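You operate a simulated robot arm through the tools that you are given. There is no shell and no other tool. Be economical: measure what you need, move in short steps, check, and stop when the job is done.

The job below is to be done with a simulated robot arm. You get a single attempt, and the scene is never put back.

## Task
Clamp the can in the black fixture, then fit the green board, the blue fan and the cover.

It is judged by the outcome, as a careful person would: the job done as asked, and still so three seconds after it is handed in. It fails if anything else is knocked over, pushed out of place, dropped, spilled or broken. Lids that push on must go on centred and level and be pressed home; caps that screw on are set level and turned clockwise until they are tight.

## Robot
A 6-joint arm with a two-finger parallel gripper, fixed in place. Base frame: the origin is at the foot of the arm, x ahead of it, y to its left, z up; the work surface is at about z = 780. Units: mm, degrees, N and s.
With the tool pointing down near the work surface it reaches from about 240 to 640 mm from the base axis. Its first joint turns from -66.0 to 66.0 degrees. Payload 2.7 kg.
The tool frame sits at the grasp point between the pads (the TCP): z along the fingers, y along the line on which they close. The tips reach 23 mm beyond it. The gripper opens to 94 mm. The fingers are 38 mm wide and 10 mm thick; the gripper's body (54 by 96 mm) begins 39 mm behind the TCP.
Orientation is that of the tool frame in the base frame, as a unit quaternion [w, x, y, z]. With the fingers straight down and closing along the base's y, the tool's x points along the base's -x, its y along +y and its z along -z.

## Interface
- The arm moves only by the tool apply_moves. Its argument "moves" is a list of rows, each a list of 3 entries, a list of its own where there are three numbers: the shift along the tool's x, y, z in mm, then the turn, a rotation vector about the tool's x, y, z in degrees, then the gripper command, from -1 (shut) to 1 (fully open), values between in proportion. In form: [[[x, y, z], [rx, ry, rz], claw], ...]. A call has 1 to 10 rows; each row is the pose to reach, as a shift and turn from the pose commanded when the call began, along the tool's axes at that moment. Rows are played at 5 a second. More than 50 mm and 8.6 degrees between two rows, or a gripper value outside its range, and nothing of the call is played. Where a pose cannot be reached the arm comes as near as it can. A force on the tool above 40 N (or 10 N above the force at the start of the call, whichever is more), or a blocked arm, ends the call early, and 0.2 s more pass. The fingers move at their own pace (about 45 mm/s each) and stop on an object; they squeeze with about 39 N. The grip force told is the motor's: it shows also when the fingers shut on nothing. Time passes only in rows, and 0.2 s behind the last, so rows that repeat a pose let the fingers close. It gives the time, the measured TCP pose, the force on the tool (base axes), the opening and the grip force at its end, in the units of the frame above (readings bear some noise), with the torque about the TCP (base axes, N m) and any sound that the robot's microphone picked up, and new pictures: "pictures" is both (left out), scene, wrist or none.
- Cameras (640 x 400 px; columns grow to the right, rows downward): "scene" is fixed at [61.5, -422.1, 1407.4]; the picture's right is [0.88, -0.47, 0.00], its down [-0.25, -0.48, -0.84] and it looks along [0.39, 0.74, -0.54] (base axes); focal length 314 px, centre (320, 200). "wrist" rides on the gripper at [86, 16, -75] in the tool frame; the picture's right is [-0.18, 0.98, 0.00], its down [-0.58, -0.11, -0.81] and it looks along [-0.79, -0.15, 0.59] (tool axes); focal length 243 px, centre (320, 200). There is no depth. A picture from a camera that has moved, and an enlarged one, comes with that camera's place and axes in the base frame and with its lens.
- enlarge(camera, box): a new picture of the part [left, top, right, bottom] of that camera's present view, enlarged. No time passes.
- close_job(): hands the job in; it is judged then, once.

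Work in short steps. Places have to be worked out from the pictures, the camera data and where the tool is seen: move nearer, look again, correct. Check each grasp and each placing, and mend what went wrong. You have 120 turns and 200 pictures in all, those below and enlarged ones among them. Open the gripper and draw the arm clear of the work before you hand the job in, unless the task says otherwise; then end with one line.

The tools are called as name(argument=value, ...) on one line, values as JSON. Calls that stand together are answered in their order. apply_moves: Moves the arm, as the interface text tells. Its arguments: {"type":"object","properties":{"moves":{"type":"array","items":{"type":"array"}},"pictures":{"type":"string","enum":["both","scene","wrist","none"]}},"required":["moves"]} The other tools are called the same way: enlarge (camera, box) takes an enlarged picture of a part of a camera's view; close_job () hands the job in.

At the start:

```text
clock: 0.0
position: [366.0, 265.6, 1169.7]
tool_rot: [0.0, 0.0, 1.0, 0.002]
wrist_force: [0.9, -0.2, -0.7]
wrist_torque: [-0.01, 0.02, -0.01]
gripper_width: 94.1
grasp_force: 0.0
```

scene: 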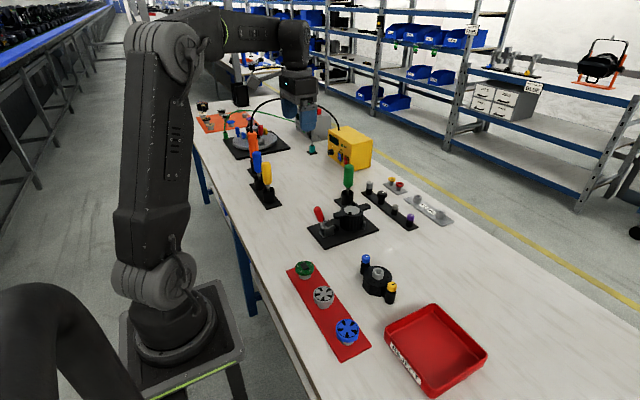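
wrist: 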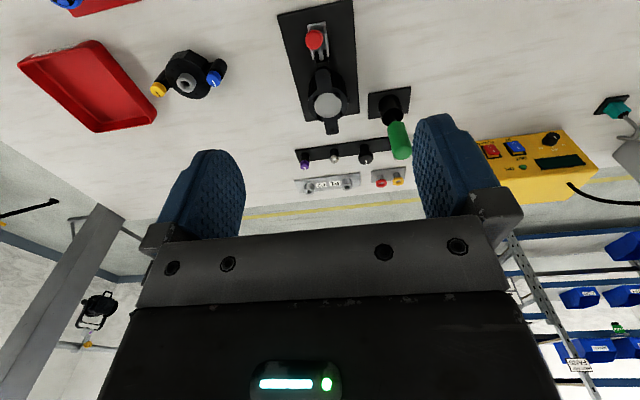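

I'll look at the main work area enlarged first.

enlarge(camera="scene", box=[270, 170, 430, 270])

enlarge(camera="scene", box=[270, 240, 430, 370])

enlarge(camera="wrist", box=[130, 0, 430, 190])

```text
4.00 times, centred on (350, 220) of scene
camera zoom: at [61.5, -422.1, 1407.4], right [0.88, -0.47, 0.0], down [-0.25, -0.48, -0.84], along [0.39, 0.74, -0.54], focal length 1256 px, centre (200, 120)
```

zoom: 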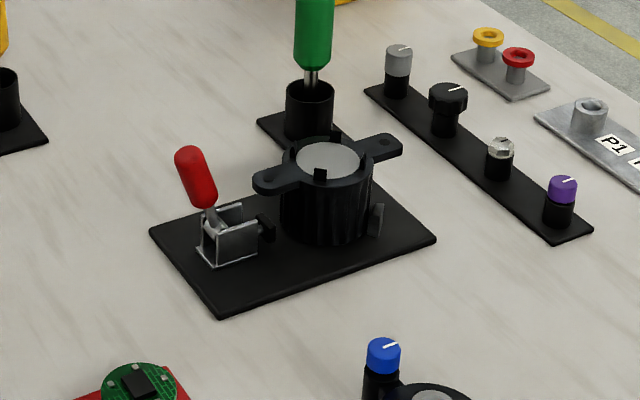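

```text
3.08 times, centred on (350, 305) of scene
camera zoom: at [61.5, -422.1, 1407.4], right [0.88, -0.47, 0.0], down [-0.25, -0.48, -0.84], along [0.39, 0.74, -0.54], focal length 966 px, centre (228, -123)
```

zoom: 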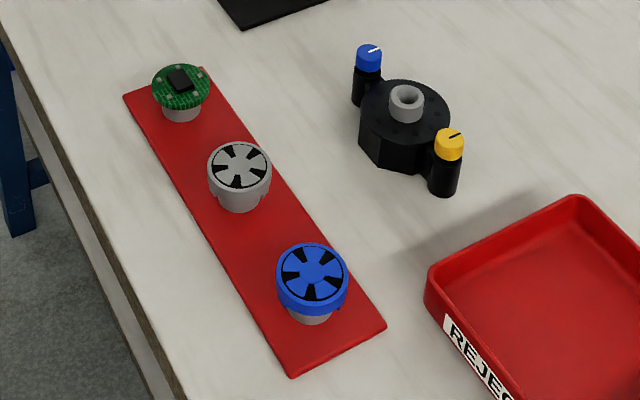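

```text
2.11 times, centred on (280, 95) of wrist
camera zoom: at [279.4, 280.5, 1242.2], right [0.18, 0.98, 0.0], down [0.58, -0.11, 0.81], along [0.79, -0.15, -0.59], focal length 511 px, centre (404, 421)
```

zoom: 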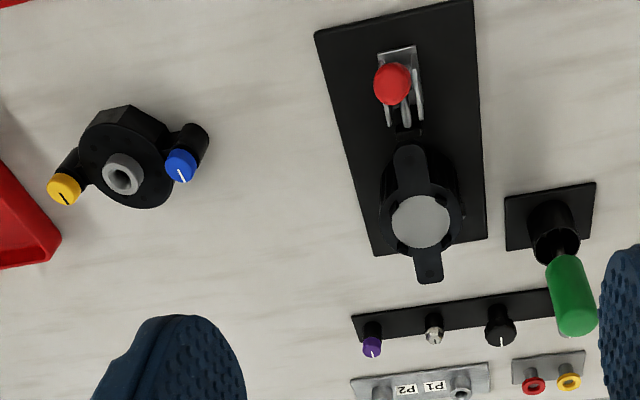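

The can sits at about (513, 253), with the toggle clamp at about (447, 260). The mat parts are at x≈300, with the board at y≈110, the grey part at y≈9 and the blue one at y≈-93. I'll move closer to the fixture to see how the clamp works.

apply_moves(moves=[[[10, -4, 45], [0, 0, 0], 1], [[20, -8, 90], [0, 0, 0], 1], [[30, -12, 135], [0, 0, 0], 1], [[36, -16, 170], [0, 0, 0], 1], [[36, -16, 170], [0, 0, 0], 1]], pictures="wrist")

```text
clock: 1.2
position: [328.8, 252.0, 1000.0]
tool_rot: [0.0, 0.0, 1.0, 0.0]
wrist_force: [0.0, 0.6, 0.8]
wrist_torque: [0.02, 0.03, 0.01]
gripper_width: 93.9
grasp_force: 0.0
camera wrist: at [243.0, 265.7, 1071.6], right [0.18, 0.98, 0.0], down [0.58, -0.11, 0.81], along [0.79, -0.15, -0.59], focal length 243 px, centre (320, 200)
```

wrist: 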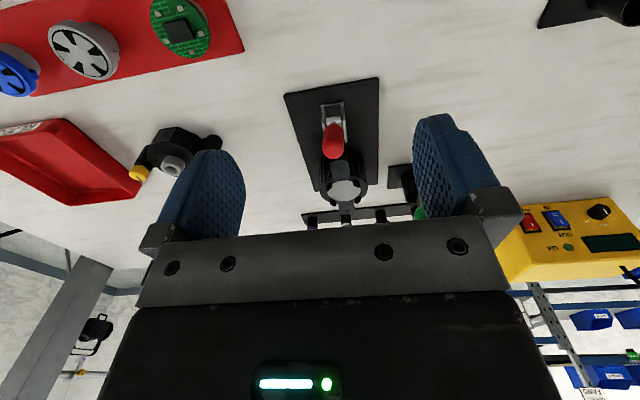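

enlarge(camera="wrist", box=[270, 70, 400, 220])

enlarge(camera="wrist", box=[0, 0, 250, 110])

```text
2.67 times, centred on (335, 145) of wrist
camera zoom: at [243.0, 265.7, 1071.6], right [0.18, 0.98, 0.0], down [0.58, -0.11, 0.81], along [0.79, -0.15, -0.59], focal length 647 px, centre (280, 347)
```

zoom: 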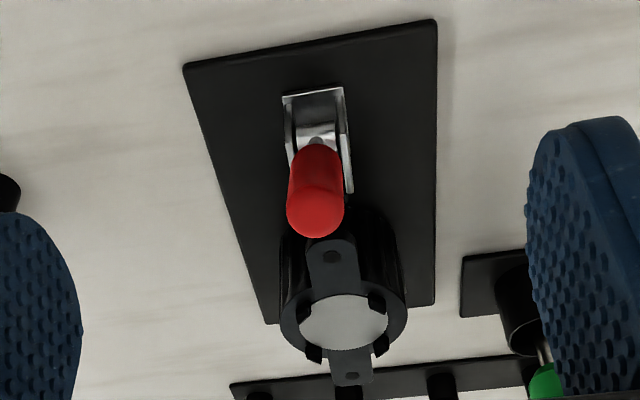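

```text
2.56 times, centred on (125, 55) of wrist
camera zoom: at [243.0, 265.7, 1071.6], right [0.18, 0.98, 0.0], down [0.58, -0.11, 0.81], along [0.79, -0.15, -0.59], focal length 621 px, centre (819, 571)
```

zoom: 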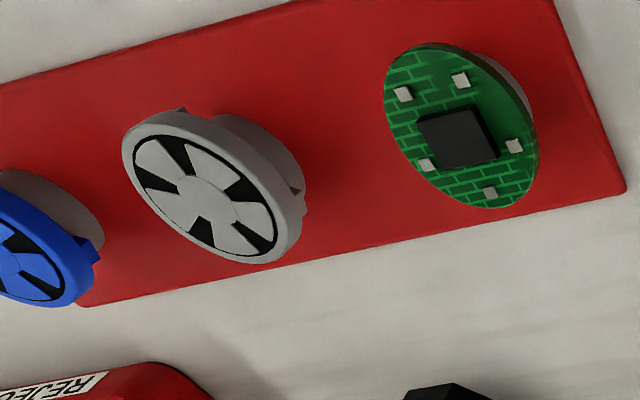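

There are two fan-like parts, one grey and one blue, so I still need to identify the cover. I'll look at the black part with the blue and yellow knobs near (453, 8).

apply_moves(moves=[[[0, -48, 0], [0, 0, 0], 1], [[0, -96, 0], [0, 0, 0], 1], [[0, -144, 0], [0, 0, 0], 1], [[0, -192, 10], [0, 0, 0], 1], [[0, -240, 30], [0, 0, 0], 1], [[0, -250, 40], [0, 0, 0], 1], [[0, -250, 40], [0, 0, 0], 1]], pictures="wrist")

```text
refused: row 5 steps farther than a row can; nothing moved
```

The fifth row was too long, so I'm resending with shorter steps.

apply_moves(moves=[[[0, -45, 0], [0, 0, 0], 1], [[0, -90, 5], [0, 0, 0], 1], [[0, -135, 10], [0, 0, 0], 1], [[0, -180, 20], [0, 0, 0], 1], [[0, -220, 30], [0, 0, 0], 1], [[0, -250, 40], [0, 0, 0], 1], [[0, -250, 40], [0, 0, 0], 1]], pictures="wrist")

enlarge(camera="wrist", box=[240, 90, 420, 210])

```text
clock: 2.8
position: [328.8, -0.2, 959.2]
tool_rot: [0.001, 0.0, 1.0, 0.001]
wrist_force: [0.0, -0.2, 1.1]
wrist_torque: [0.02, 0.01, -0.02]
gripper_width: 93.8
grasp_force: 0.1
camera wrist: at [243.5, 14.0, 1031.9], right [0.18, 0.98, 0.0], down [0.58, -0.11, 0.81], along [0.79, -0.15, -0.59], focal length 243 px, centre (320, 200)
```

wrist: 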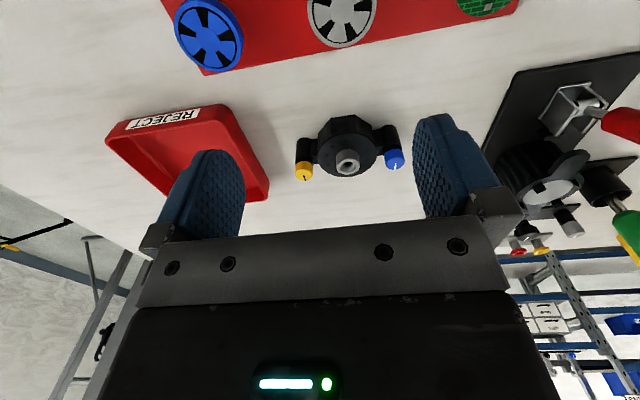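

```text
3.33 times, centred on (330, 150) of wrist
camera zoom: at [243.5, 14.0, 1031.9], right [0.18, 0.98, 0.0], down [0.58, -0.11, 0.81], along [0.79, -0.15, -0.59], focal length 809 px, centre (287, 367)
```

zoom: 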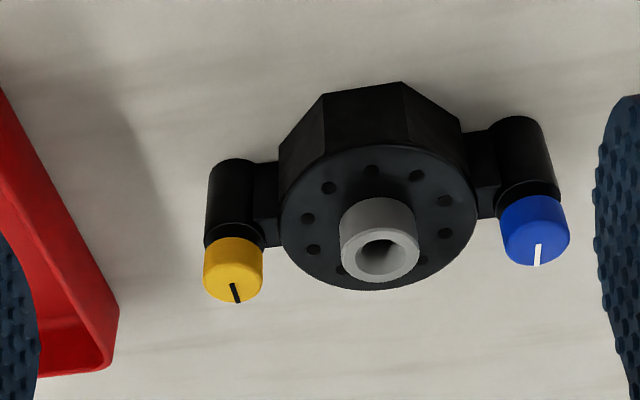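

The black body with the grey spigot and two capped pillars (spacing ~105 mm) matches the can's ears (spacing ~109 mm, centre ≈(528, 247)), so that is the cover. Next I'll zoom in on the toggle clamp to find its direction.

enlarge(camera="scene", box=[305, 200, 355, 240])

enlarge(camera="wrist", box=[490, 60, 640, 240])

```text
10.00 times, centred on (330, 220) of scene
camera zoom: at [61.5, -422.1, 1407.4], right [0.88, -0.47, 0.0], down [-0.25, -0.48, -0.84], along [0.39, 0.74, -0.54], focal length 3140 px, centre (220, 0)
```

zoom: 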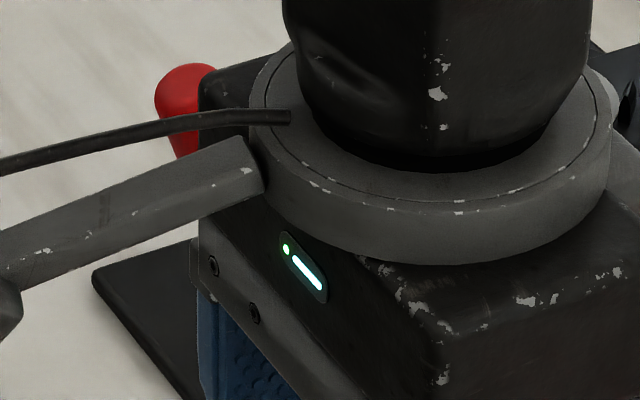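

```text
2.22 times, centred on (565, 150) of wrist
camera zoom: at [243.5, 14.0, 1031.9], right [0.18, 0.98, 0.0], down [0.58, -0.11, 0.81], along [0.79, -0.15, -0.59], focal length 539 px, centre (-224, 311)
```

zoom: 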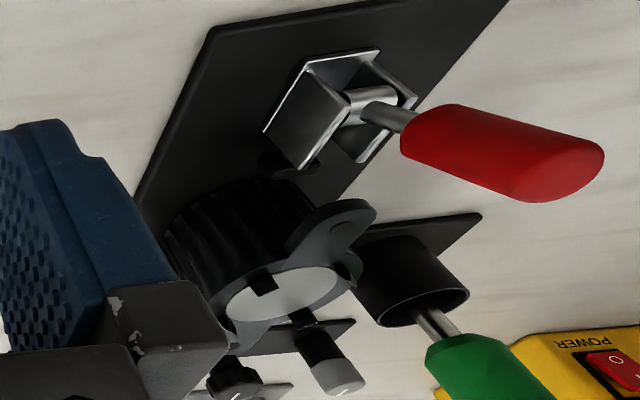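

The handle is hinged on a cross-rod at about (425, 248, 818) and leans back toward me, with its tip at about (405, 248, 888). I'll go behind it with the fingers closed, ready to push it gently toward the can.

apply_moves(moves=[[[0, 45, 0], [0, 0, 0], 0], [[-2, 90, 0], [0, 0, 0], -1], [[-4, 135, 0], [0, 0, 0], -1], [[-6, 180, 0], [0, 0, 0], -1], [[-8, 220, 0], [0, 0, 0], -1], [[-10, 248, 0], [0, 0, 0], -1], [[-10, 248, 35], [0, 0, 0], -1], [[-10, 248, 72], [0, 0, 0], -1], [[-10, 248, 72], [0, 0, 0], -1]])

enlarge(camera="scene", box=[270, 170, 430, 270])

```text
clock: 4.8
position: [340.5, 247.4, 887.3]
tool_rot: [0.0, 0.0, 1.0, 0.001]
wrist_force: [-0.3, -0.7, 0.0]
wrist_torque: [0.03, 0.0, 0.0]
gripper_width: 0.0
grasp_force: 39.2
camera wrist: at [253.8, 262.6, 959.7], right [0.18, 0.98, 0.0], down [0.58, -0.11, 0.81], along [0.79, -0.15, -0.59], focal length 243 px, centre (320, 200)
```

scene: 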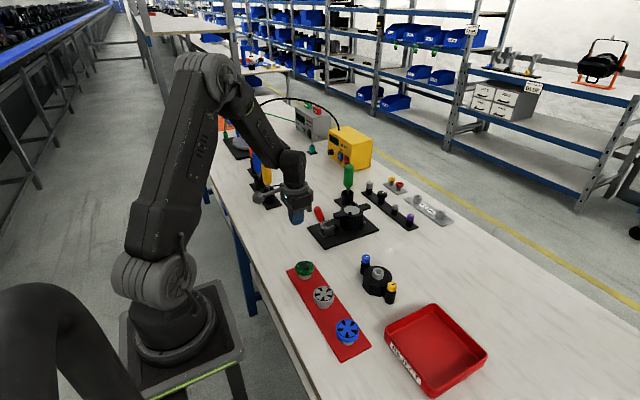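
wrist: 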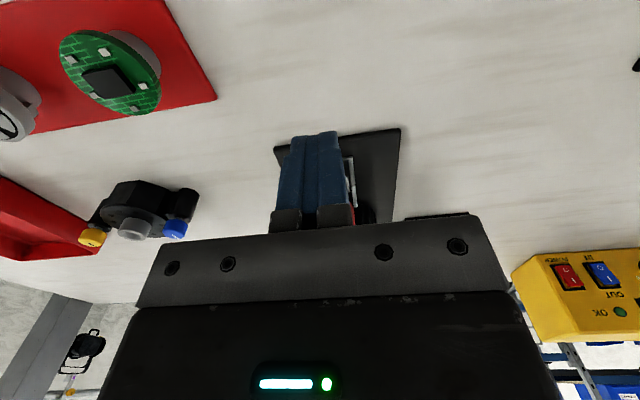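

```text
4.00 times, centred on (350, 220) of scene
camera zoom: at [61.5, -422.1, 1407.4], right [0.88, -0.47, 0.0], down [-0.25, -0.48, -0.84], along [0.39, 0.74, -0.54], focal length 1256 px, centre (200, 120)
```

zoom: 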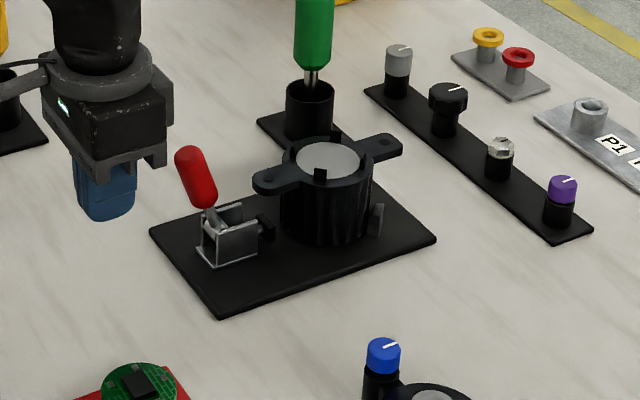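

The setup looks right. I'll lower the tip a little and push forward in small steps while watching the force.

apply_moves(moves=[[[-15, 0, 8], [0, 0, 0], -1], [[-30, 0, 10], [0, 0, 0], -1], [[-40, 0, 10], [0, 0, 0], -1], [[-50, 0, 10], [0, 0, 0], -1], [[-58, 0, 10], [0, 0, 0], -1], [[-66, 0, 10], [0, 0, 0], -1]], pictures="none")

enlarge(camera="scene", box=[270, 170, 430, 270])

```text
clock: 5.8
position: [376.7, 247.1, 876.6]
tool_rot: [-0.01, -0.001, 1.0, -0.004]
wrist_force: [-14.7, 0.8, 5.4]
wrist_torque: [0.02, -0.32, 0.08]
gripper_width: 0.0
grasp_force: 39.1
stopped in row 4: the force on the tool passed its limit at 52 N (the readings are from after the stop); the commanded pose is now the measured one
```

```text
4.00 times, centred on (350, 220) of scene
camera zoom: at [61.1, -422.1, 1407.4], right [0.88, -0.47, 0.0], down [-0.25, -0.48, -0.84], along [0.39, 0.74, -0.54], focal length 1256 px, centre (200, 120)
```

zoom: 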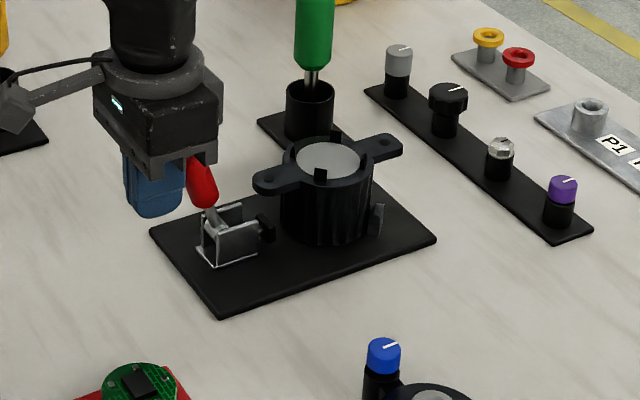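

Contact came at x≈377 with a 52 N spike, which may just be the impact. I'll continue with much finer steps to see whether the handle yields.

apply_moves(moves=[[[-2, 0, 0], [0, 0, 0], -1], [[-4, 0, 0], [0, 0, 0], -1], [[-6, 0, 0], [0, 0, 0], -1], [[-8, 0, 0], [0, 0, 0], -1], [[-10, 0, 0], [0, 0, 0], -1], [[-12, 0, 0], [0, 0, 0], -1]], pictures="none")

enlarge(camera="scene", box=[270, 170, 430, 270])

```text
clock: 6.3
position: [377.4, 248.0, 876.2]
tool_rot: [-0.014, 0.0, 1.0, -0.005]
wrist_force: [-14.1, 1.1, 5.4]
wrist_torque: [0.02, -0.27, 0.08]
gripper_width: 0.0
grasp_force: 38.4
stopped in row 2: the force on the tool passed its limit at 43 N (the readings are from after the stop); the commanded pose is now the measured one
```

```text
4.00 times, centred on (350, 220) of scene
camera zoom: at [61.1, -422.1, 1407.4], right [0.88, -0.47, 0.0], down [-0.25, -0.48, -0.84], along [0.39, 0.74, -0.54], focal length 1256 px, centre (200, 120)
```

zoom: 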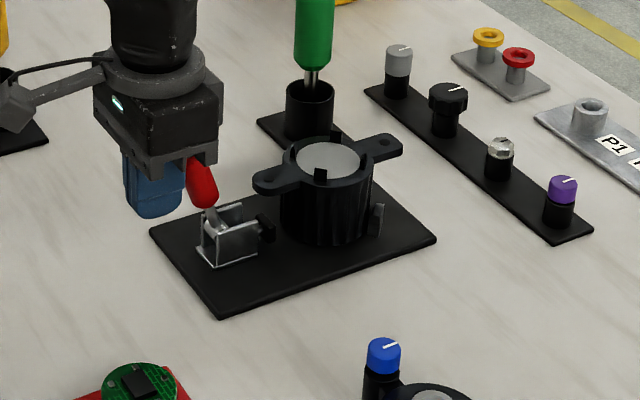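

The handle is at a hard stop in the forward direction, so it must swing back and down (−x). I'll go over the top and come down between the handle and the can's ear, with tips at z≈862, above the ear at 846. From there I'll pull back.

apply_moves(moves=[[[8, 0, 0], [0, 0, 0], -1], [[8, 0, -40], [0, 0, 0], -1], [[5, 0, -75], [0, 0, 0], -1], [[-35, 0, -75], [0, 0, 0], -1], [[-73, 0, -75], [0, 0, 0], -1], [[-73, 0, -40], [0, 0, 0], -1], [[-73, 0, -9], [0, 0, 0], -1], [[-73, 0, -9], [0, 0, 0], -1]], pictures="none")

enlarge(camera="scene", box=[270, 170, 430, 270])

```text
clock: 8.1
position: [452.6, 248.1, 883.6]
tool_rot: [-0.011, 0.0, 1.0, -0.004]
wrist_force: [-0.6, -0.3, -0.4]
wrist_torque: [-0.03, -0.01, -0.02]
gripper_width: 0.0
grasp_force: 39.1
```

```text
4.00 times, centred on (350, 220) of scene
camera zoom: at [61.5, -422.1, 1407.4], right [0.88, -0.47, 0.0], down [-0.25, -0.48, -0.84], along [0.39, 0.74, -0.54], focal length 1256 px, centre (200, 120)
```

zoom: 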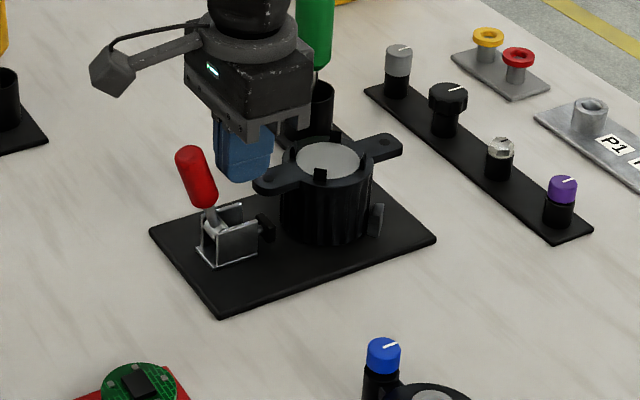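

The fingers are clear and in front of the handle. I'll pull back in small steps.

apply_moves(moves=[[[6, 0, 0], [0, 0, 0], -1], [[10, 0, 0], [0, 0, 0], -1], [[13, 0, 0], [0, 0, 0], -1], [[16, 0, 0], [0, 0, 0], -1], [[19, 0, 0], [0, 0, 0], -1], [[22, 0, 0], [0, 0, 0], -1], [[25, 0, 0], [0, 0, 0], -1], [[28, 0, 0], [0, 0, 0], -1]], pictures="none")

enlarge(camera="scene", box=[270, 170, 430, 270])

```text
clock: 9.9
position: [424.6, 247.7, 883.2]
tool_rot: [-0.012, -0.001, 1.0, -0.004]
wrist_force: [0.4, -0.5, 0.3]
wrist_torque: [0.01, -0.04, -0.02]
gripper_width: 0.0
grasp_force: 38.8
```

```text
4.00 times, centred on (350, 220) of scene
camera zoom: at [61.5, -422.1, 1407.4], right [0.88, -0.47, 0.0], down [-0.25, -0.48, -0.84], along [0.39, 0.74, -0.54], focal length 1256 px, centre (200, 120)
```

zoom: 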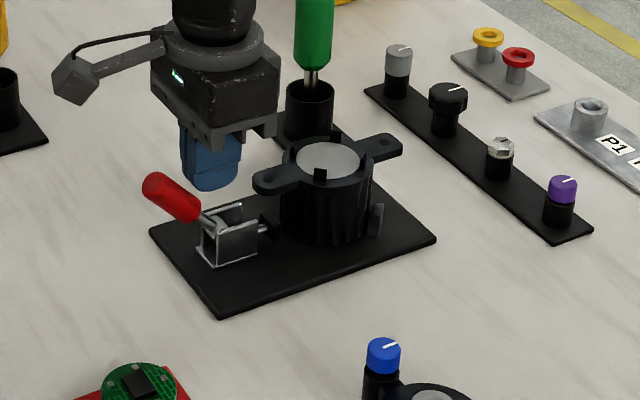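

Pulling back works: the handle swings back and the plunger extends. I'll follow the arc back and down.

apply_moves(moves=[[[7, 0, 1], [0, 0, 0], -1], [[14, 0, 3], [0, 0, 0], -1], [[20, 0, 6], [0, 0, 0], -1], [[26, 0, 9], [0, 0, 0], -1], [[31, 0, 13], [0, 0, 0], -1], [[35, 0, 17], [0, 0, 0], -1], [[38, 0, 21], [0, 0, 0], -1], [[40, 0, 25], [0, 0, 0], -1]], pictures="none")

enlarge(camera="scene", box=[270, 170, 430, 270])

```text
clock: 11.7
position: [383.7, 247.9, 860.2]
tool_rot: [-0.012, -0.001, 1.0, -0.005]
wrist_force: [-0.6, -1.1, 0.8]
wrist_torque: [0.0, -0.01, -0.01]
gripper_width: 0.0
grasp_force: 38.8
```

```text
4.00 times, centred on (350, 220) of scene
camera zoom: at [61.5, -422.1, 1407.4], right [0.88, -0.47, 0.0], down [-0.25, -0.48, -0.84], along [0.39, 0.74, -0.54], focal length 1256 px, centre (200, 120)
```

zoom: 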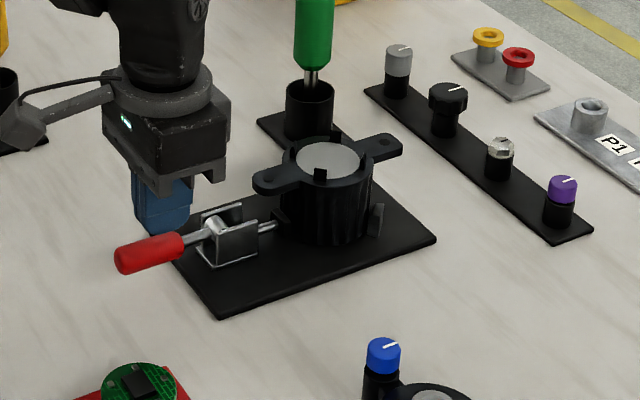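

The handle is nearly horizontal and the plunger has reached the can. I'll press down until it stops firmly.

apply_moves(moves=[[[6, 0, 3], [0, 0, 0], -1], [[12, 0, 6], [0, 0, 0], -1], [[12, 0, 9], [0, 0, 0], -1], [[12, 0, 12], [0, 0, 0], -1], [[12, 0, 15], [0, 0, 0], -1], [[12, 0, 18], [0, 0, 0], -1], [[12, 0, 21], [0, 0, 0], -1], [[12, 0, 24], [0, 0, 0], -1]], pictures="none")

enlarge(camera="scene", box=[270, 170, 430, 270])

```text
clock: 13.1
position: [371.3, 249.1, 848.8]
tool_rot: [-0.011, -0.002, 1.0, -0.003]
wrist_force: [-4.5, -2.0, 10.9]
wrist_torque: [-0.06, -0.15, -0.01]
gripper_width: 0.0
grasp_force: 38.8
stopped in row 6: the force on the tool passed its limit at 47 N (the readings are from after the stop); the commanded pose is now the measured one
```

```text
4.00 times, centred on (350, 220) of scene
camera zoom: at [61.3, -422.3, 1407.3], right [0.88, -0.47, 0.0], down [-0.25, -0.48, -0.84], along [0.39, 0.74, -0.54], focal length 1256 px, centre (200, 120)
```

zoom: 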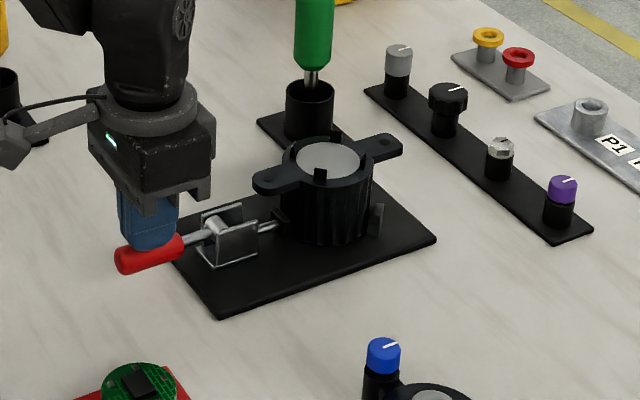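

The handle is at a firm stop, so the clamp is closed. I'll retreat and look into the can from close range.

apply_moves(moves=[[[0, 0, -40], [0, 0, 0], -1], [[0, 0, -80], [0, 0, 0], 0], [[-45, 0, -90], [0, 0, 0], 1], [[-90, 0, -90], [0, 0, 0], 1], [[-115, 0, -80], [0, 0, 0], 1], [[-115, 0, -80], [0, 0, 0], 1]], pictures="wrist")

enlarge(camera="wrist", box=[230, 80, 430, 230])

```text
clock: 14.5
position: [489.8, 248.2, 924.6]
tool_rot: [-0.011, -0.001, 1.0, -0.003]
wrist_force: [0.1, -0.1, 0.4]
wrist_torque: [0.02, -0.02, -0.02]
gripper_width: 94.0
grasp_force: 0.0
camera wrist: at [405.0, 264.1, 999.3], right [0.18, 0.98, -0.01], down [0.6, -0.1, 0.79], along [0.78, -0.15, -0.61], focal length 243 px, centre (320, 200)
```

wrist: 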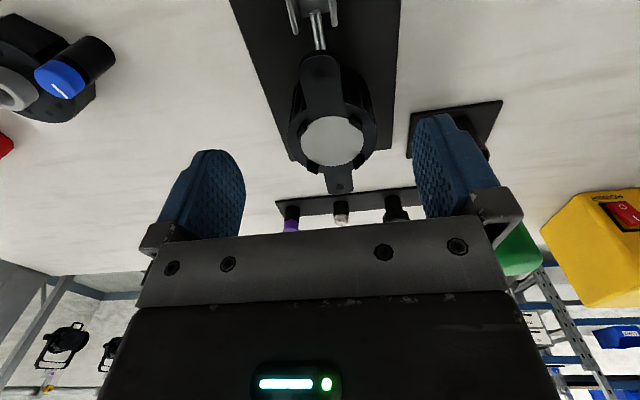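

```text
2.67 times, centred on (330, 155) of wrist
camera zoom: at [405.0, 264.1, 999.3], right [0.18, 0.98, -0.01], down [0.6, -0.1, 0.79], along [0.78, -0.15, -0.61], focal length 647 px, centre (293, 320)
```

zoom: 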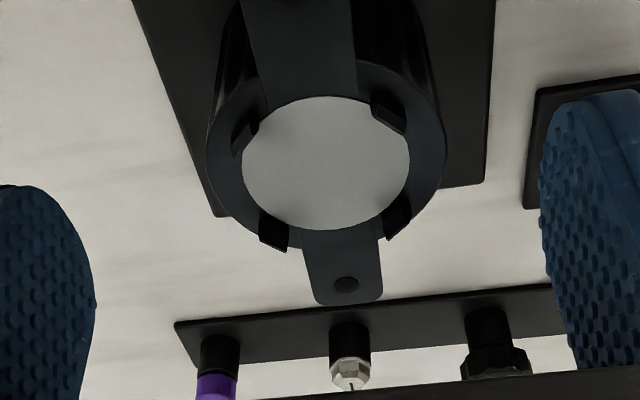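

The can is clamped. It has a flush grey disc about 49 mm across with four clips around it, so the board goes onto that disc. I'll go and look closely at the mat parts, correcting the small tool tilt on the way.

apply_moves(moves=[[[38, -28, -15], [-0.3, -1.3, 0.1], 1], [[76, -56, -25], [-0.3, -1.3, 0.1], 1], [[114, -84, -25], [-0.3, -1.3, 0.1], 1], [[152, -112, -25], [-0.3, -1.3, 0.1], 1], [[190, -145, -25], [-0.3, -1.3, 0.1], 1], [[215, -180, -25], [-0.3, -1.3, 0.1], 1], [[232, -215, -25], [-0.3, -1.3, 0.1], 1], [[232, -215, -25], [-0.3, -1.3, 0.1], 1]], pictures="wrist")

enlarge(camera="wrist", box=[170, 0, 490, 180])

```text
refused: row 5 steps farther than a row can; nothing moved
```

```text
2.00 times, centred on (330, 90) of wrist
camera zoom: at [405.0, 264.1, 999.3], right [0.18, 0.98, -0.01], down [0.6, -0.1, 0.79], along [0.78, -0.15, -0.61], focal length 485 px, centre (300, 420)
```

zoom: 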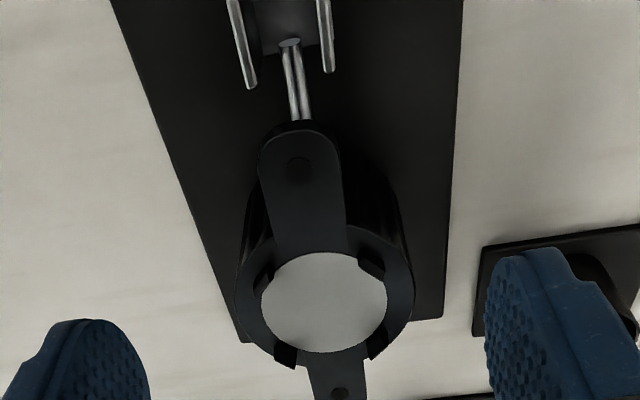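

That view confirms the plunger is bearing on the can. I'm resending the move with shorter steps.

apply_moves(moves=[[[36, -26, -15], [-0.3, -1.3, 0.1], 1], [[72, -53, -25], [-0.3, -1.3, 0.1], 1], [[108, -80, -25], [-0.3, -1.3, 0.1], 1], [[144, -107, -25], [-0.3, -1.3, 0.1], 1], [[180, -134, -25], [-0.3, -1.3, 0.1], 1], [[206, -165, -25], [-0.3, -1.3, 0.1], 1], [[232, -200, -25], [-0.3, -1.3, 0.1], 1], [[232, -200, -25], [-0.3, -1.3, 0.1], 1]], pictures="wrist")

enlarge(camera="wrist", box=[170, 0, 490, 180])

```text
clock: 16.3
position: [256.6, 46.9, 954.8]
tool_rot: [0.002, -0.001, 1.0, 0.0]
wrist_force: [-0.1, -0.5, -0.2]
wrist_torque: [0.04, -0.01, -0.04]
gripper_width: 94.3
grasp_force: 0.1
camera wrist: at [171.0, 62.2, 1027.5], right [0.18, 0.98, 0.0], down [0.58, -0.11, 0.81], along [0.79, -0.15, -0.59], focal length 243 px, centre (320, 200)
```

wrist: 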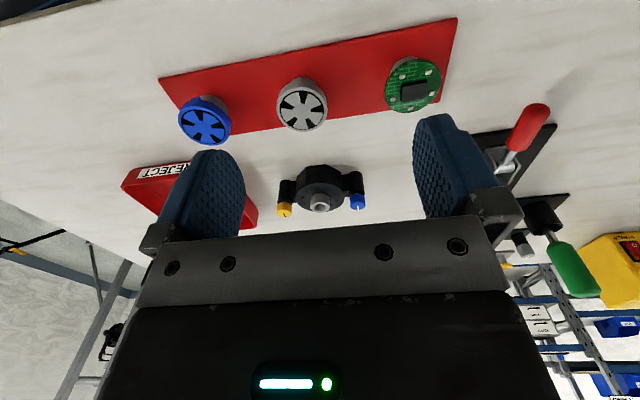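

```text
2.00 times, centred on (330, 90) of wrist
camera zoom: at [171.0, 62.2, 1027.5], right [0.18, 0.98, 0.0], down [0.58, -0.11, 0.81], along [0.79, -0.15, -0.59], focal length 485 px, centre (300, 420)
```

zoom: 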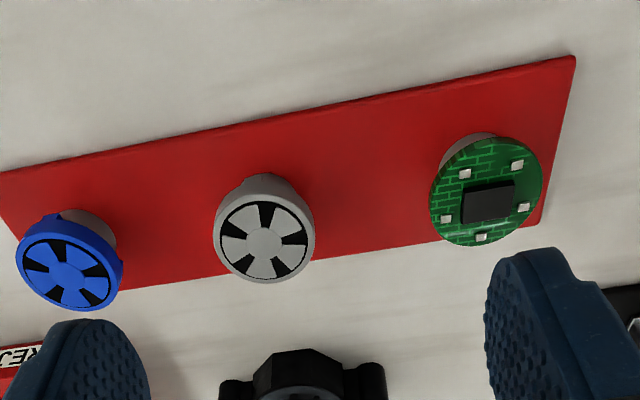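

From triangulation I have the board centre at about (307, 127) with its top at z≈801, the grey fan at about (307, 18) and the blue fan at about (304, -87, 810). I'll descend over the board and refine.

apply_moves(moves=[[[-15, 25, 25], [0, 0, 0], 1], [[-30, 50, 50], [0, 0, 0], 1], [[-45, 75, 75], [0, 0, 0], 1], [[-50, 80, 95], [0, 0, 0], 1], [[-50, 80, 95], [0, 0, 0], 1]], pictures="wrist")

enlarge(camera="wrist", box=[220, 40, 420, 240])

enlarge(camera="scene", box=[270, 240, 340, 290])

```text
clock: 17.5
position: [308.1, 129.5, 861.7]
tool_rot: [0.001, 0.001, 1.0, -0.001]
wrist_force: [0.7, -0.6, 0.4]
wrist_torque: [0.01, -0.04, 0.0]
gripper_width: 93.9
grasp_force: 0.1
camera wrist: at [222.5, 143.8, 933.0], right [0.18, 0.98, 0.0], down [0.58, -0.11, 0.81], along [0.79, -0.15, -0.59], focal length 243 px, centre (320, 200)
```

wrist: 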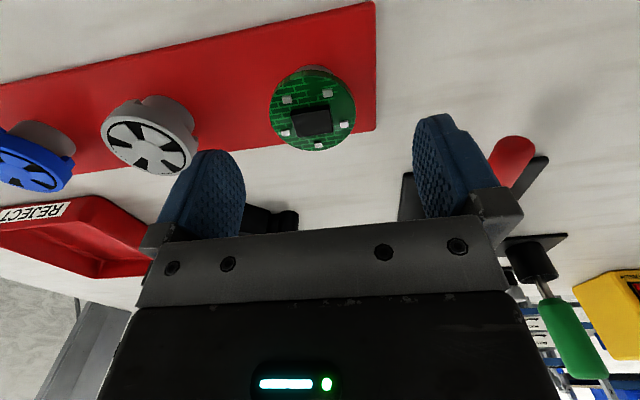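

```text
2.00 times, centred on (320, 140) of wrist
camera zoom: at [222.5, 143.8, 933.0], right [0.18, 0.98, 0.0], down [0.58, -0.11, 0.81], along [0.79, -0.15, -0.59], focal length 485 px, centre (320, 320)
```

zoom: 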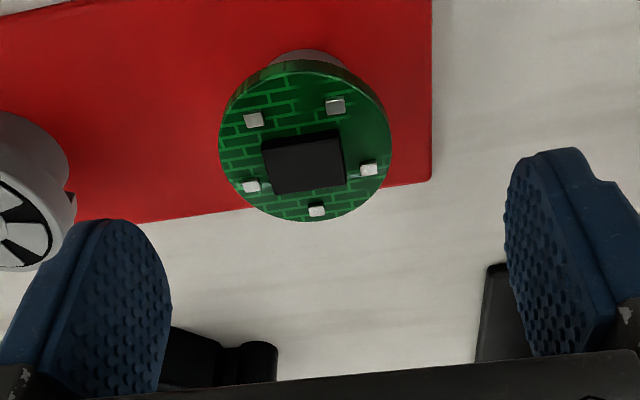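

```text
8.00 times, centred on (305, 265) of scene
camera zoom: at [61.5, -422.1, 1407.4], right [0.88, -0.47, 0.0], down [-0.25, -0.48, -0.84], along [0.39, 0.74, -0.54], focal length 2512 px, centre (440, -320)
```

zoom: 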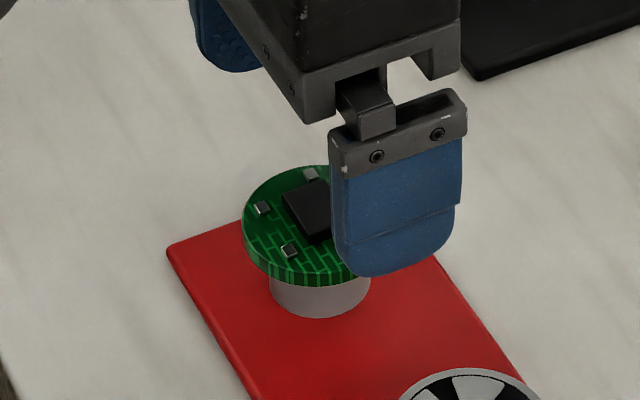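

The refined board centre is about (304.5, 124.2), with its top at z≈807, about 4 mm thick and 50 mm across. I'll centre over it and descend so the tips are just above it.

apply_moves(moves=[[[3.6, -5.3, 10], [0, 0, 0], 1], [[3.6, -5.3, 25], [0, 0, 0], 1], [[3.6, -5.3, 31], [0, 0, 0], 1], [[3.6, -5.3, 31], [0, 0, 0], 1]], pictures="wrist")

enlarge(camera="scene", box=[270, 240, 340, 290])

enlarge(camera="wrist", box=[200, 50, 440, 230])

```text
clock: 18.5
position: [304.0, 123.1, 829.7]
tool_rot: [0.0, 0.0, 1.0, -0.001]
wrist_force: [0.4, 0.2, 0.6]
wrist_torque: [0.02, 0.01, 0.0]
gripper_width: 94.1
grasp_force: 0.0
camera wrist: at [218.4, 138.3, 902.2], right [0.18, 0.98, 0.0], down [0.58, -0.11, 0.81], along [0.79, -0.15, -0.59], focal length 243 px, centre (320, 200)
```

wrist: 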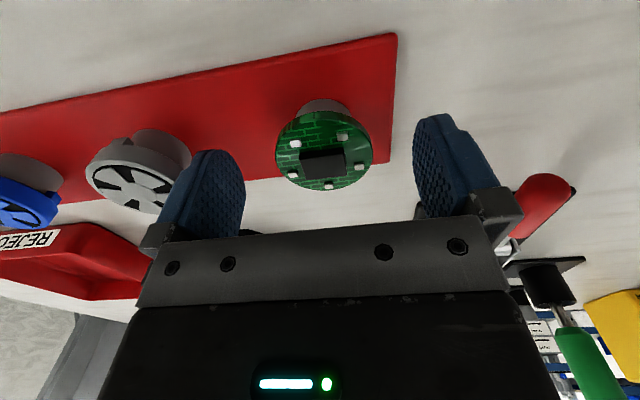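

```text
8.00 times, centred on (305, 265) of scene
camera zoom: at [61.5, -422.1, 1407.4], right [0.88, -0.47, 0.0], down [-0.25, -0.48, -0.84], along [0.39, 0.74, -0.54], focal length 2512 px, centre (440, -320)
```

zoom: 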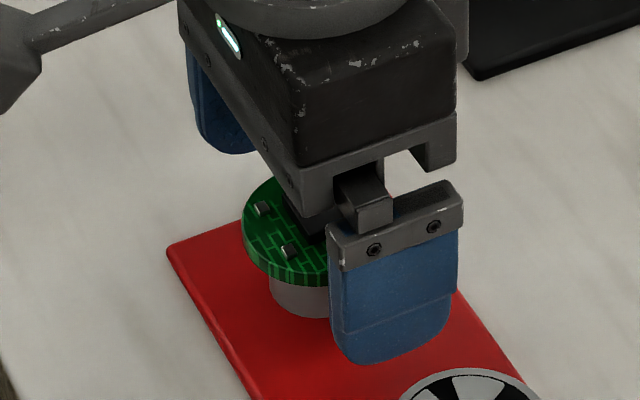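

```text
2.22 times, centred on (320, 140) of wrist
camera zoom: at [218.4, 138.3, 902.2], right [0.18, 0.98, 0.0], down [0.58, -0.11, 0.81], along [0.79, -0.15, -0.59], focal length 539 px, centre (320, 333)
```

zoom: 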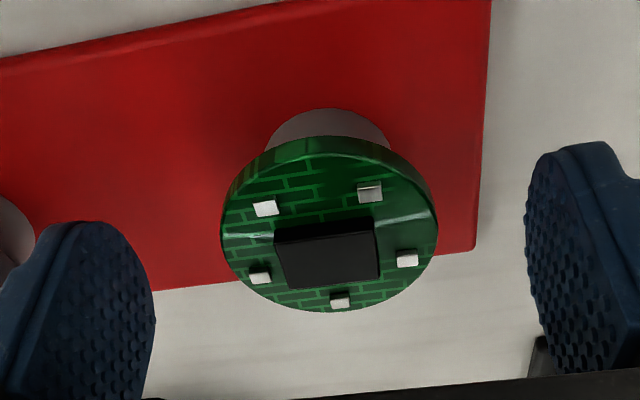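

The board is centred in the gripper at about (303, 124.4), top at z≈809. I'll lower 5 mm and close on it.

apply_moves(moves=[[[1, 1.2, 5], [0, 0, 0], 1], [[1, 1.2, 5], [0, 0, 0], 0], [[1, 1.2, 5], [0, 0, 0], -0.2], [[1, 1.2, 5], [0, 0, 0], -0.6], [[1, 1.2, 5], [0, 0, 0], -0.6], [[1, 1.2, 5], [0, 0, 0], -0.6]], pictures="wrist")

enlarge(camera="wrist", box=[200, 50, 440, 230])

enlarge(camera="scene", box=[270, 240, 340, 290])

```text
clock: 19.9
position: [303.7, 124.1, 823.6]
tool_rot: [-0.001, -0.001, 1.0, -0.001]
wrist_force: [-0.7, -0.1, 0.1]
wrist_torque: [0.06, -0.02, -0.01]
gripper_width: 48.1
grasp_force: 39.0
camera wrist: at [217.4, 139.3, 897.3], right [0.18, 0.98, 0.0], down [0.58, -0.11, 0.81], along [0.79, -0.15, -0.59], focal length 243 px, centre (320, 200)
```

wrist: 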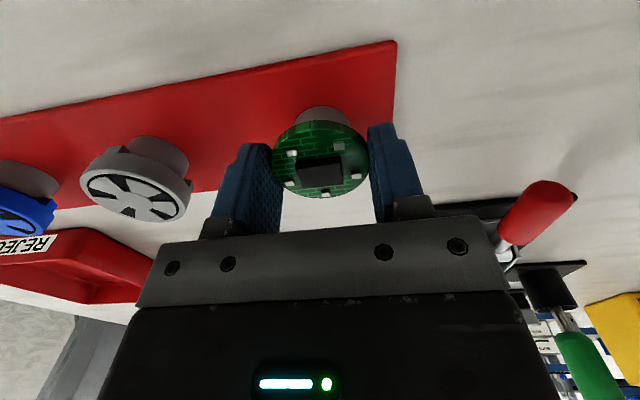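

```text
2.22 times, centred on (320, 140) of wrist
camera zoom: at [217.4, 139.3, 897.3], right [0.18, 0.98, 0.0], down [0.58, -0.11, 0.81], along [0.79, -0.15, -0.59], focal length 539 px, centre (320, 333)
```

zoom: 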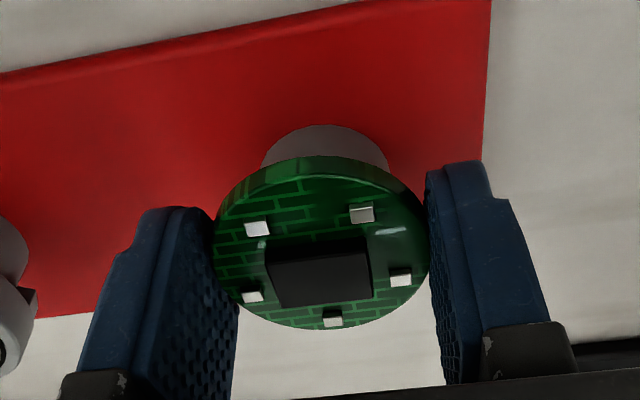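

```text
8.00 times, centred on (305, 265) of scene
camera zoom: at [61.5, -422.1, 1407.4], right [0.88, -0.47, 0.0], down [-0.25, -0.48, -0.84], along [0.39, 0.74, -0.54], focal length 2512 px, centre (440, -320)
```

zoom: 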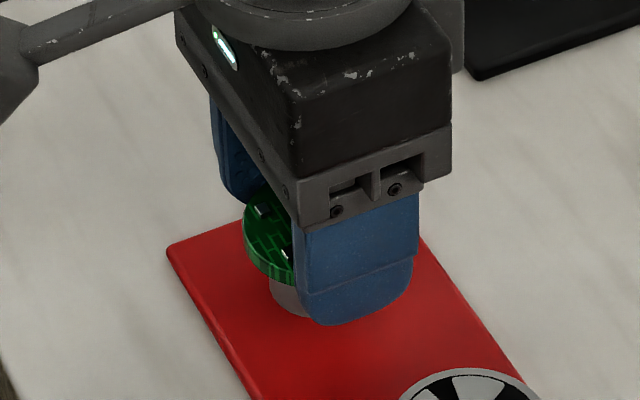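

Gripped at 48.1 mm, but the tips extend about 7 mm below the board and would hit the can's rim. I'll open slightly, rise 5 mm, shift 1.5 mm in −x to centre, and regrasp.

apply_moves(moves=[[[0, 0, 0], [0, 0, 0], 0.25], [[0, 0, 0], [0, 0, 0], 0.25], [[1.2, 0, -5], [0, 0, 0], 0.25], [[1.2, 0, -5], [0, 0, 0], -0.2], [[1.2, 0, -5], [0, 0, 0], -0.6], [[1.2, 0, -5], [0, 0, 0], -0.6]], pictures="none")

enlarge(camera="wrist", box=[200, 50, 440, 230])

```text
clock: 21.3
position: [302.7, 124.4, 830.4]
tool_rot: [0.0, 0.0, 1.0, -0.001]
wrist_force: [0.3, -0.4, -0.3]
wrist_torque: [-0.02, 0.0, 0.04]
gripper_width: 48.3
grasp_force: 39.2
```

```text
2.22 times, centred on (320, 140) of wrist
camera zoom: at [216.1, 139.4, 902.4], right [0.18, 0.98, 0.0], down [0.58, -0.11, 0.81], along [0.79, -0.15, -0.59], focal length 539 px, centre (320, 333)
```

zoom: 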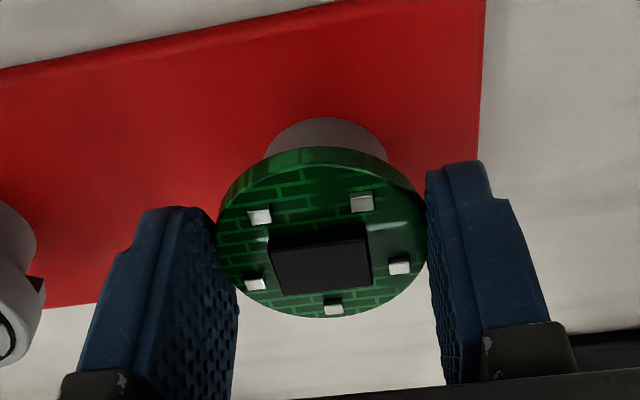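

I'll shift the grip up another 3 mm, so the tips end only slightly below the board.

apply_moves(moves=[[[0, 0, 0], [0, 0, 0], 0.25], [[0, 0, 0], [0, 0, 0], 0.25], [[0, 0, -3], [0, 0, 0], 0.25], [[0, 0, -3], [0, 0, 0], -0.2], [[0, 0, -3], [0, 0, 0], -0.6], [[0, 0, -3], [0, 0, 0], -0.6], [[0, 0, -8], [0, 0, 0], -0.6], [[0, 0, -25], [0, 0, 0], -0.6]], pictures="none")

enlarge(camera="wrist", box=[200, 50, 440, 230])

enlarge(camera="scene", box=[270, 230, 340, 280])

```text
clock: 23.1
position: [302.7, 124.9, 856.7]
tool_rot: [0.0, 0.0, 1.0, -0.001]
wrist_force: [0.0, -1.3, -0.8]
wrist_torque: [-0.02, 0.02, -0.01]
gripper_width: 47.5
grasp_force: 38.7
```

```text
2.22 times, centred on (320, 140) of wrist
camera zoom: at [216.3, 139.8, 927.9], right [0.18, 0.98, 0.0], down [0.58, -0.11, 0.81], along [0.79, -0.15, -0.59], focal length 539 px, centre (320, 333)
```

zoom: 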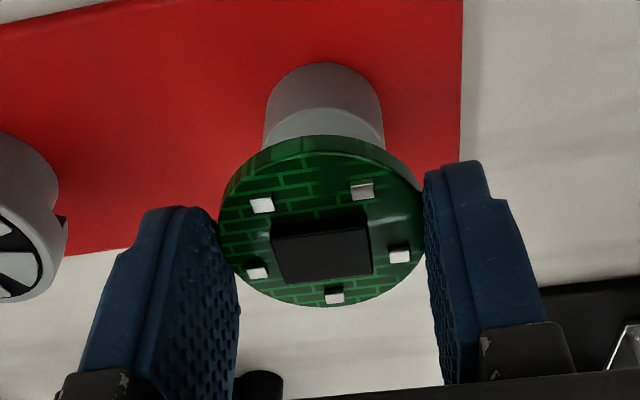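

```text
8.00 times, centred on (305, 255) of scene
camera zoom: at [61.5, -422.1, 1407.4], right [0.88, -0.47, 0.0], down [-0.25, -0.48, -0.84], along [0.39, 0.74, -0.54], focal length 2512 px, centre (440, -240)
```

zoom: 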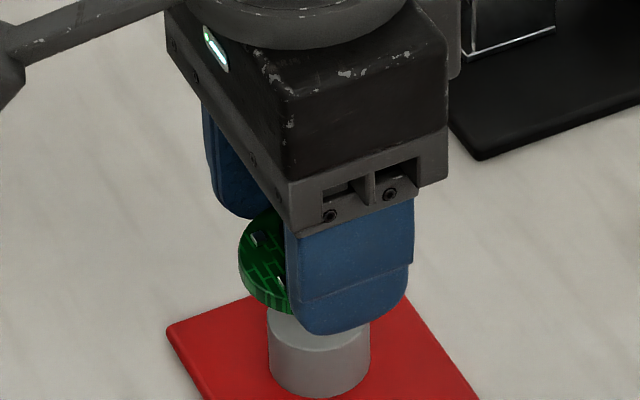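

The board is held level and nearly flush with the fingertips, its centre offset about −1.2 mm in x from the TCP. The can's disc triangulates to (530.5, 249.3, 843), so I'll carry the board above it.

apply_moves(moves=[[[0, 0, -40], [0, 0, 0], -0.6], [[-36, 20, -63], [0, 0, 0], -0.6], [[-76, 41, -63], [0, 0, 0], -0.6], [[-116, 63, -63], [0, 0, 0], -0.6], [[-156, 84, -63], [0, 0, 0], -0.6], [[-196, 106, -63], [0, 0, 0], -0.6], [[-229, 124.3, -63], [0, 0, 0], -0.6], [[-229, 124.3, -45], [0, 0, 0], -0.6], [[-229, 124.3, -45], [0, 0, 0], -0.6]], pictures="none")

enlarge(camera="wrist", box=[200, 50, 440, 230])

enlarge(camera="scene", box=[310, 180, 390, 240])

```text
clock: 25.1
position: [530.2, 248.7, 900.4]
tool_rot: [0.0, -0.001, 1.0, 0.0]
wrist_force: [0.7, -0.1, -0.5]
wrist_torque: [0.0, -0.02, -0.03]
gripper_width: 47.7
grasp_force: 38.8
```

```text
2.22 times, centred on (320, 140) of wrist
camera zoom: at [444.7, 264.1, 972.3], right [0.18, 0.98, 0.0], down [0.58, -0.11, 0.81], along [0.79, -0.15, -0.59], focal length 539 px, centre (320, 333)
```

zoom: 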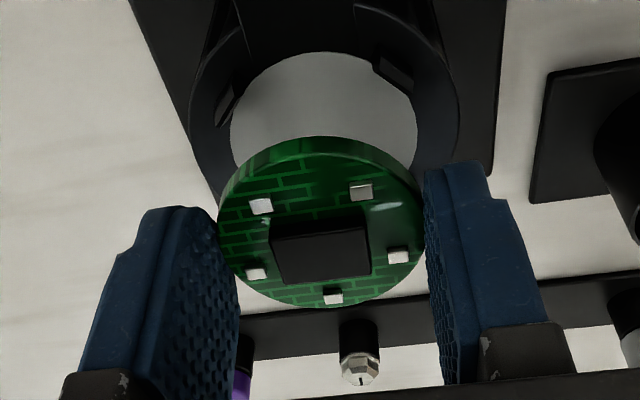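

```text
6.67 times, centred on (350, 210) of scene
camera zoom: at [61.5, -422.1, 1407.4], right [0.88, -0.47, 0.0], down [-0.25, -0.48, -0.84], along [0.39, 0.74, -0.54], focal length 2093 px, centre (120, 133)
```

zoom: 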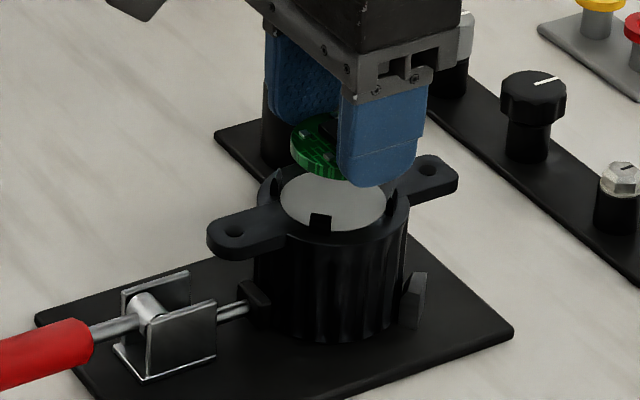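

The board is nearly above the disc. I'll lower to just above the clips and check alignment there.

apply_moves(moves=[[[0, 0.4, 14], [0, 0, 0], -0.6], [[0, 0.4, 25], [0, 0, 0], -0.6], [[0, 0.4, 25], [0, 0, 0], -0.6]], pictures="none")

enlarge(camera="wrist", box=[220, 70, 420, 220])

enlarge(camera="scene", box=[325, 190, 373, 226])

```text
clock: 25.9
position: [531.8, 248.3, 879.9]
tool_rot: [0.005, 0.0, 1.0, 0.0]
wrist_force: [-6.1, -3.0, 30.4]
wrist_torque: [-0.12, -0.38, 0.11]
gripper_width: 48.3
grasp_force: 38.9
```

```text
2.67 times, centred on (320, 145) of wrist
camera zoom: at [445.6, 264.4, 950.9], right [0.18, 0.98, 0.0], down [0.57, -0.11, 0.81], along [0.8, -0.15, -0.58], focal length 647 px, centre (320, 347)
```

zoom: 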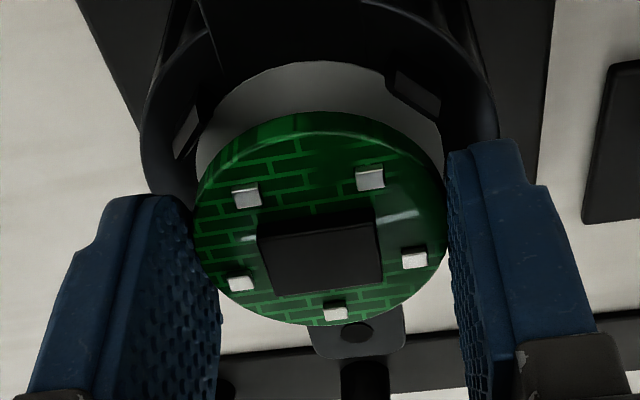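

```text
11.11 times, centred on (349, 208) of scene
camera zoom: at [60.8, -422.4, 1407.3], right [0.88, -0.47, 0.0], down [-0.25, -0.48, -0.84], along [0.39, 0.74, -0.54], focal length 3488 px, centre (-2, 111)
```

zoom: 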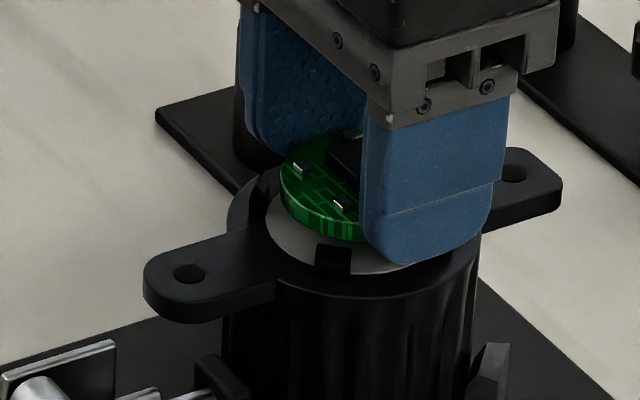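

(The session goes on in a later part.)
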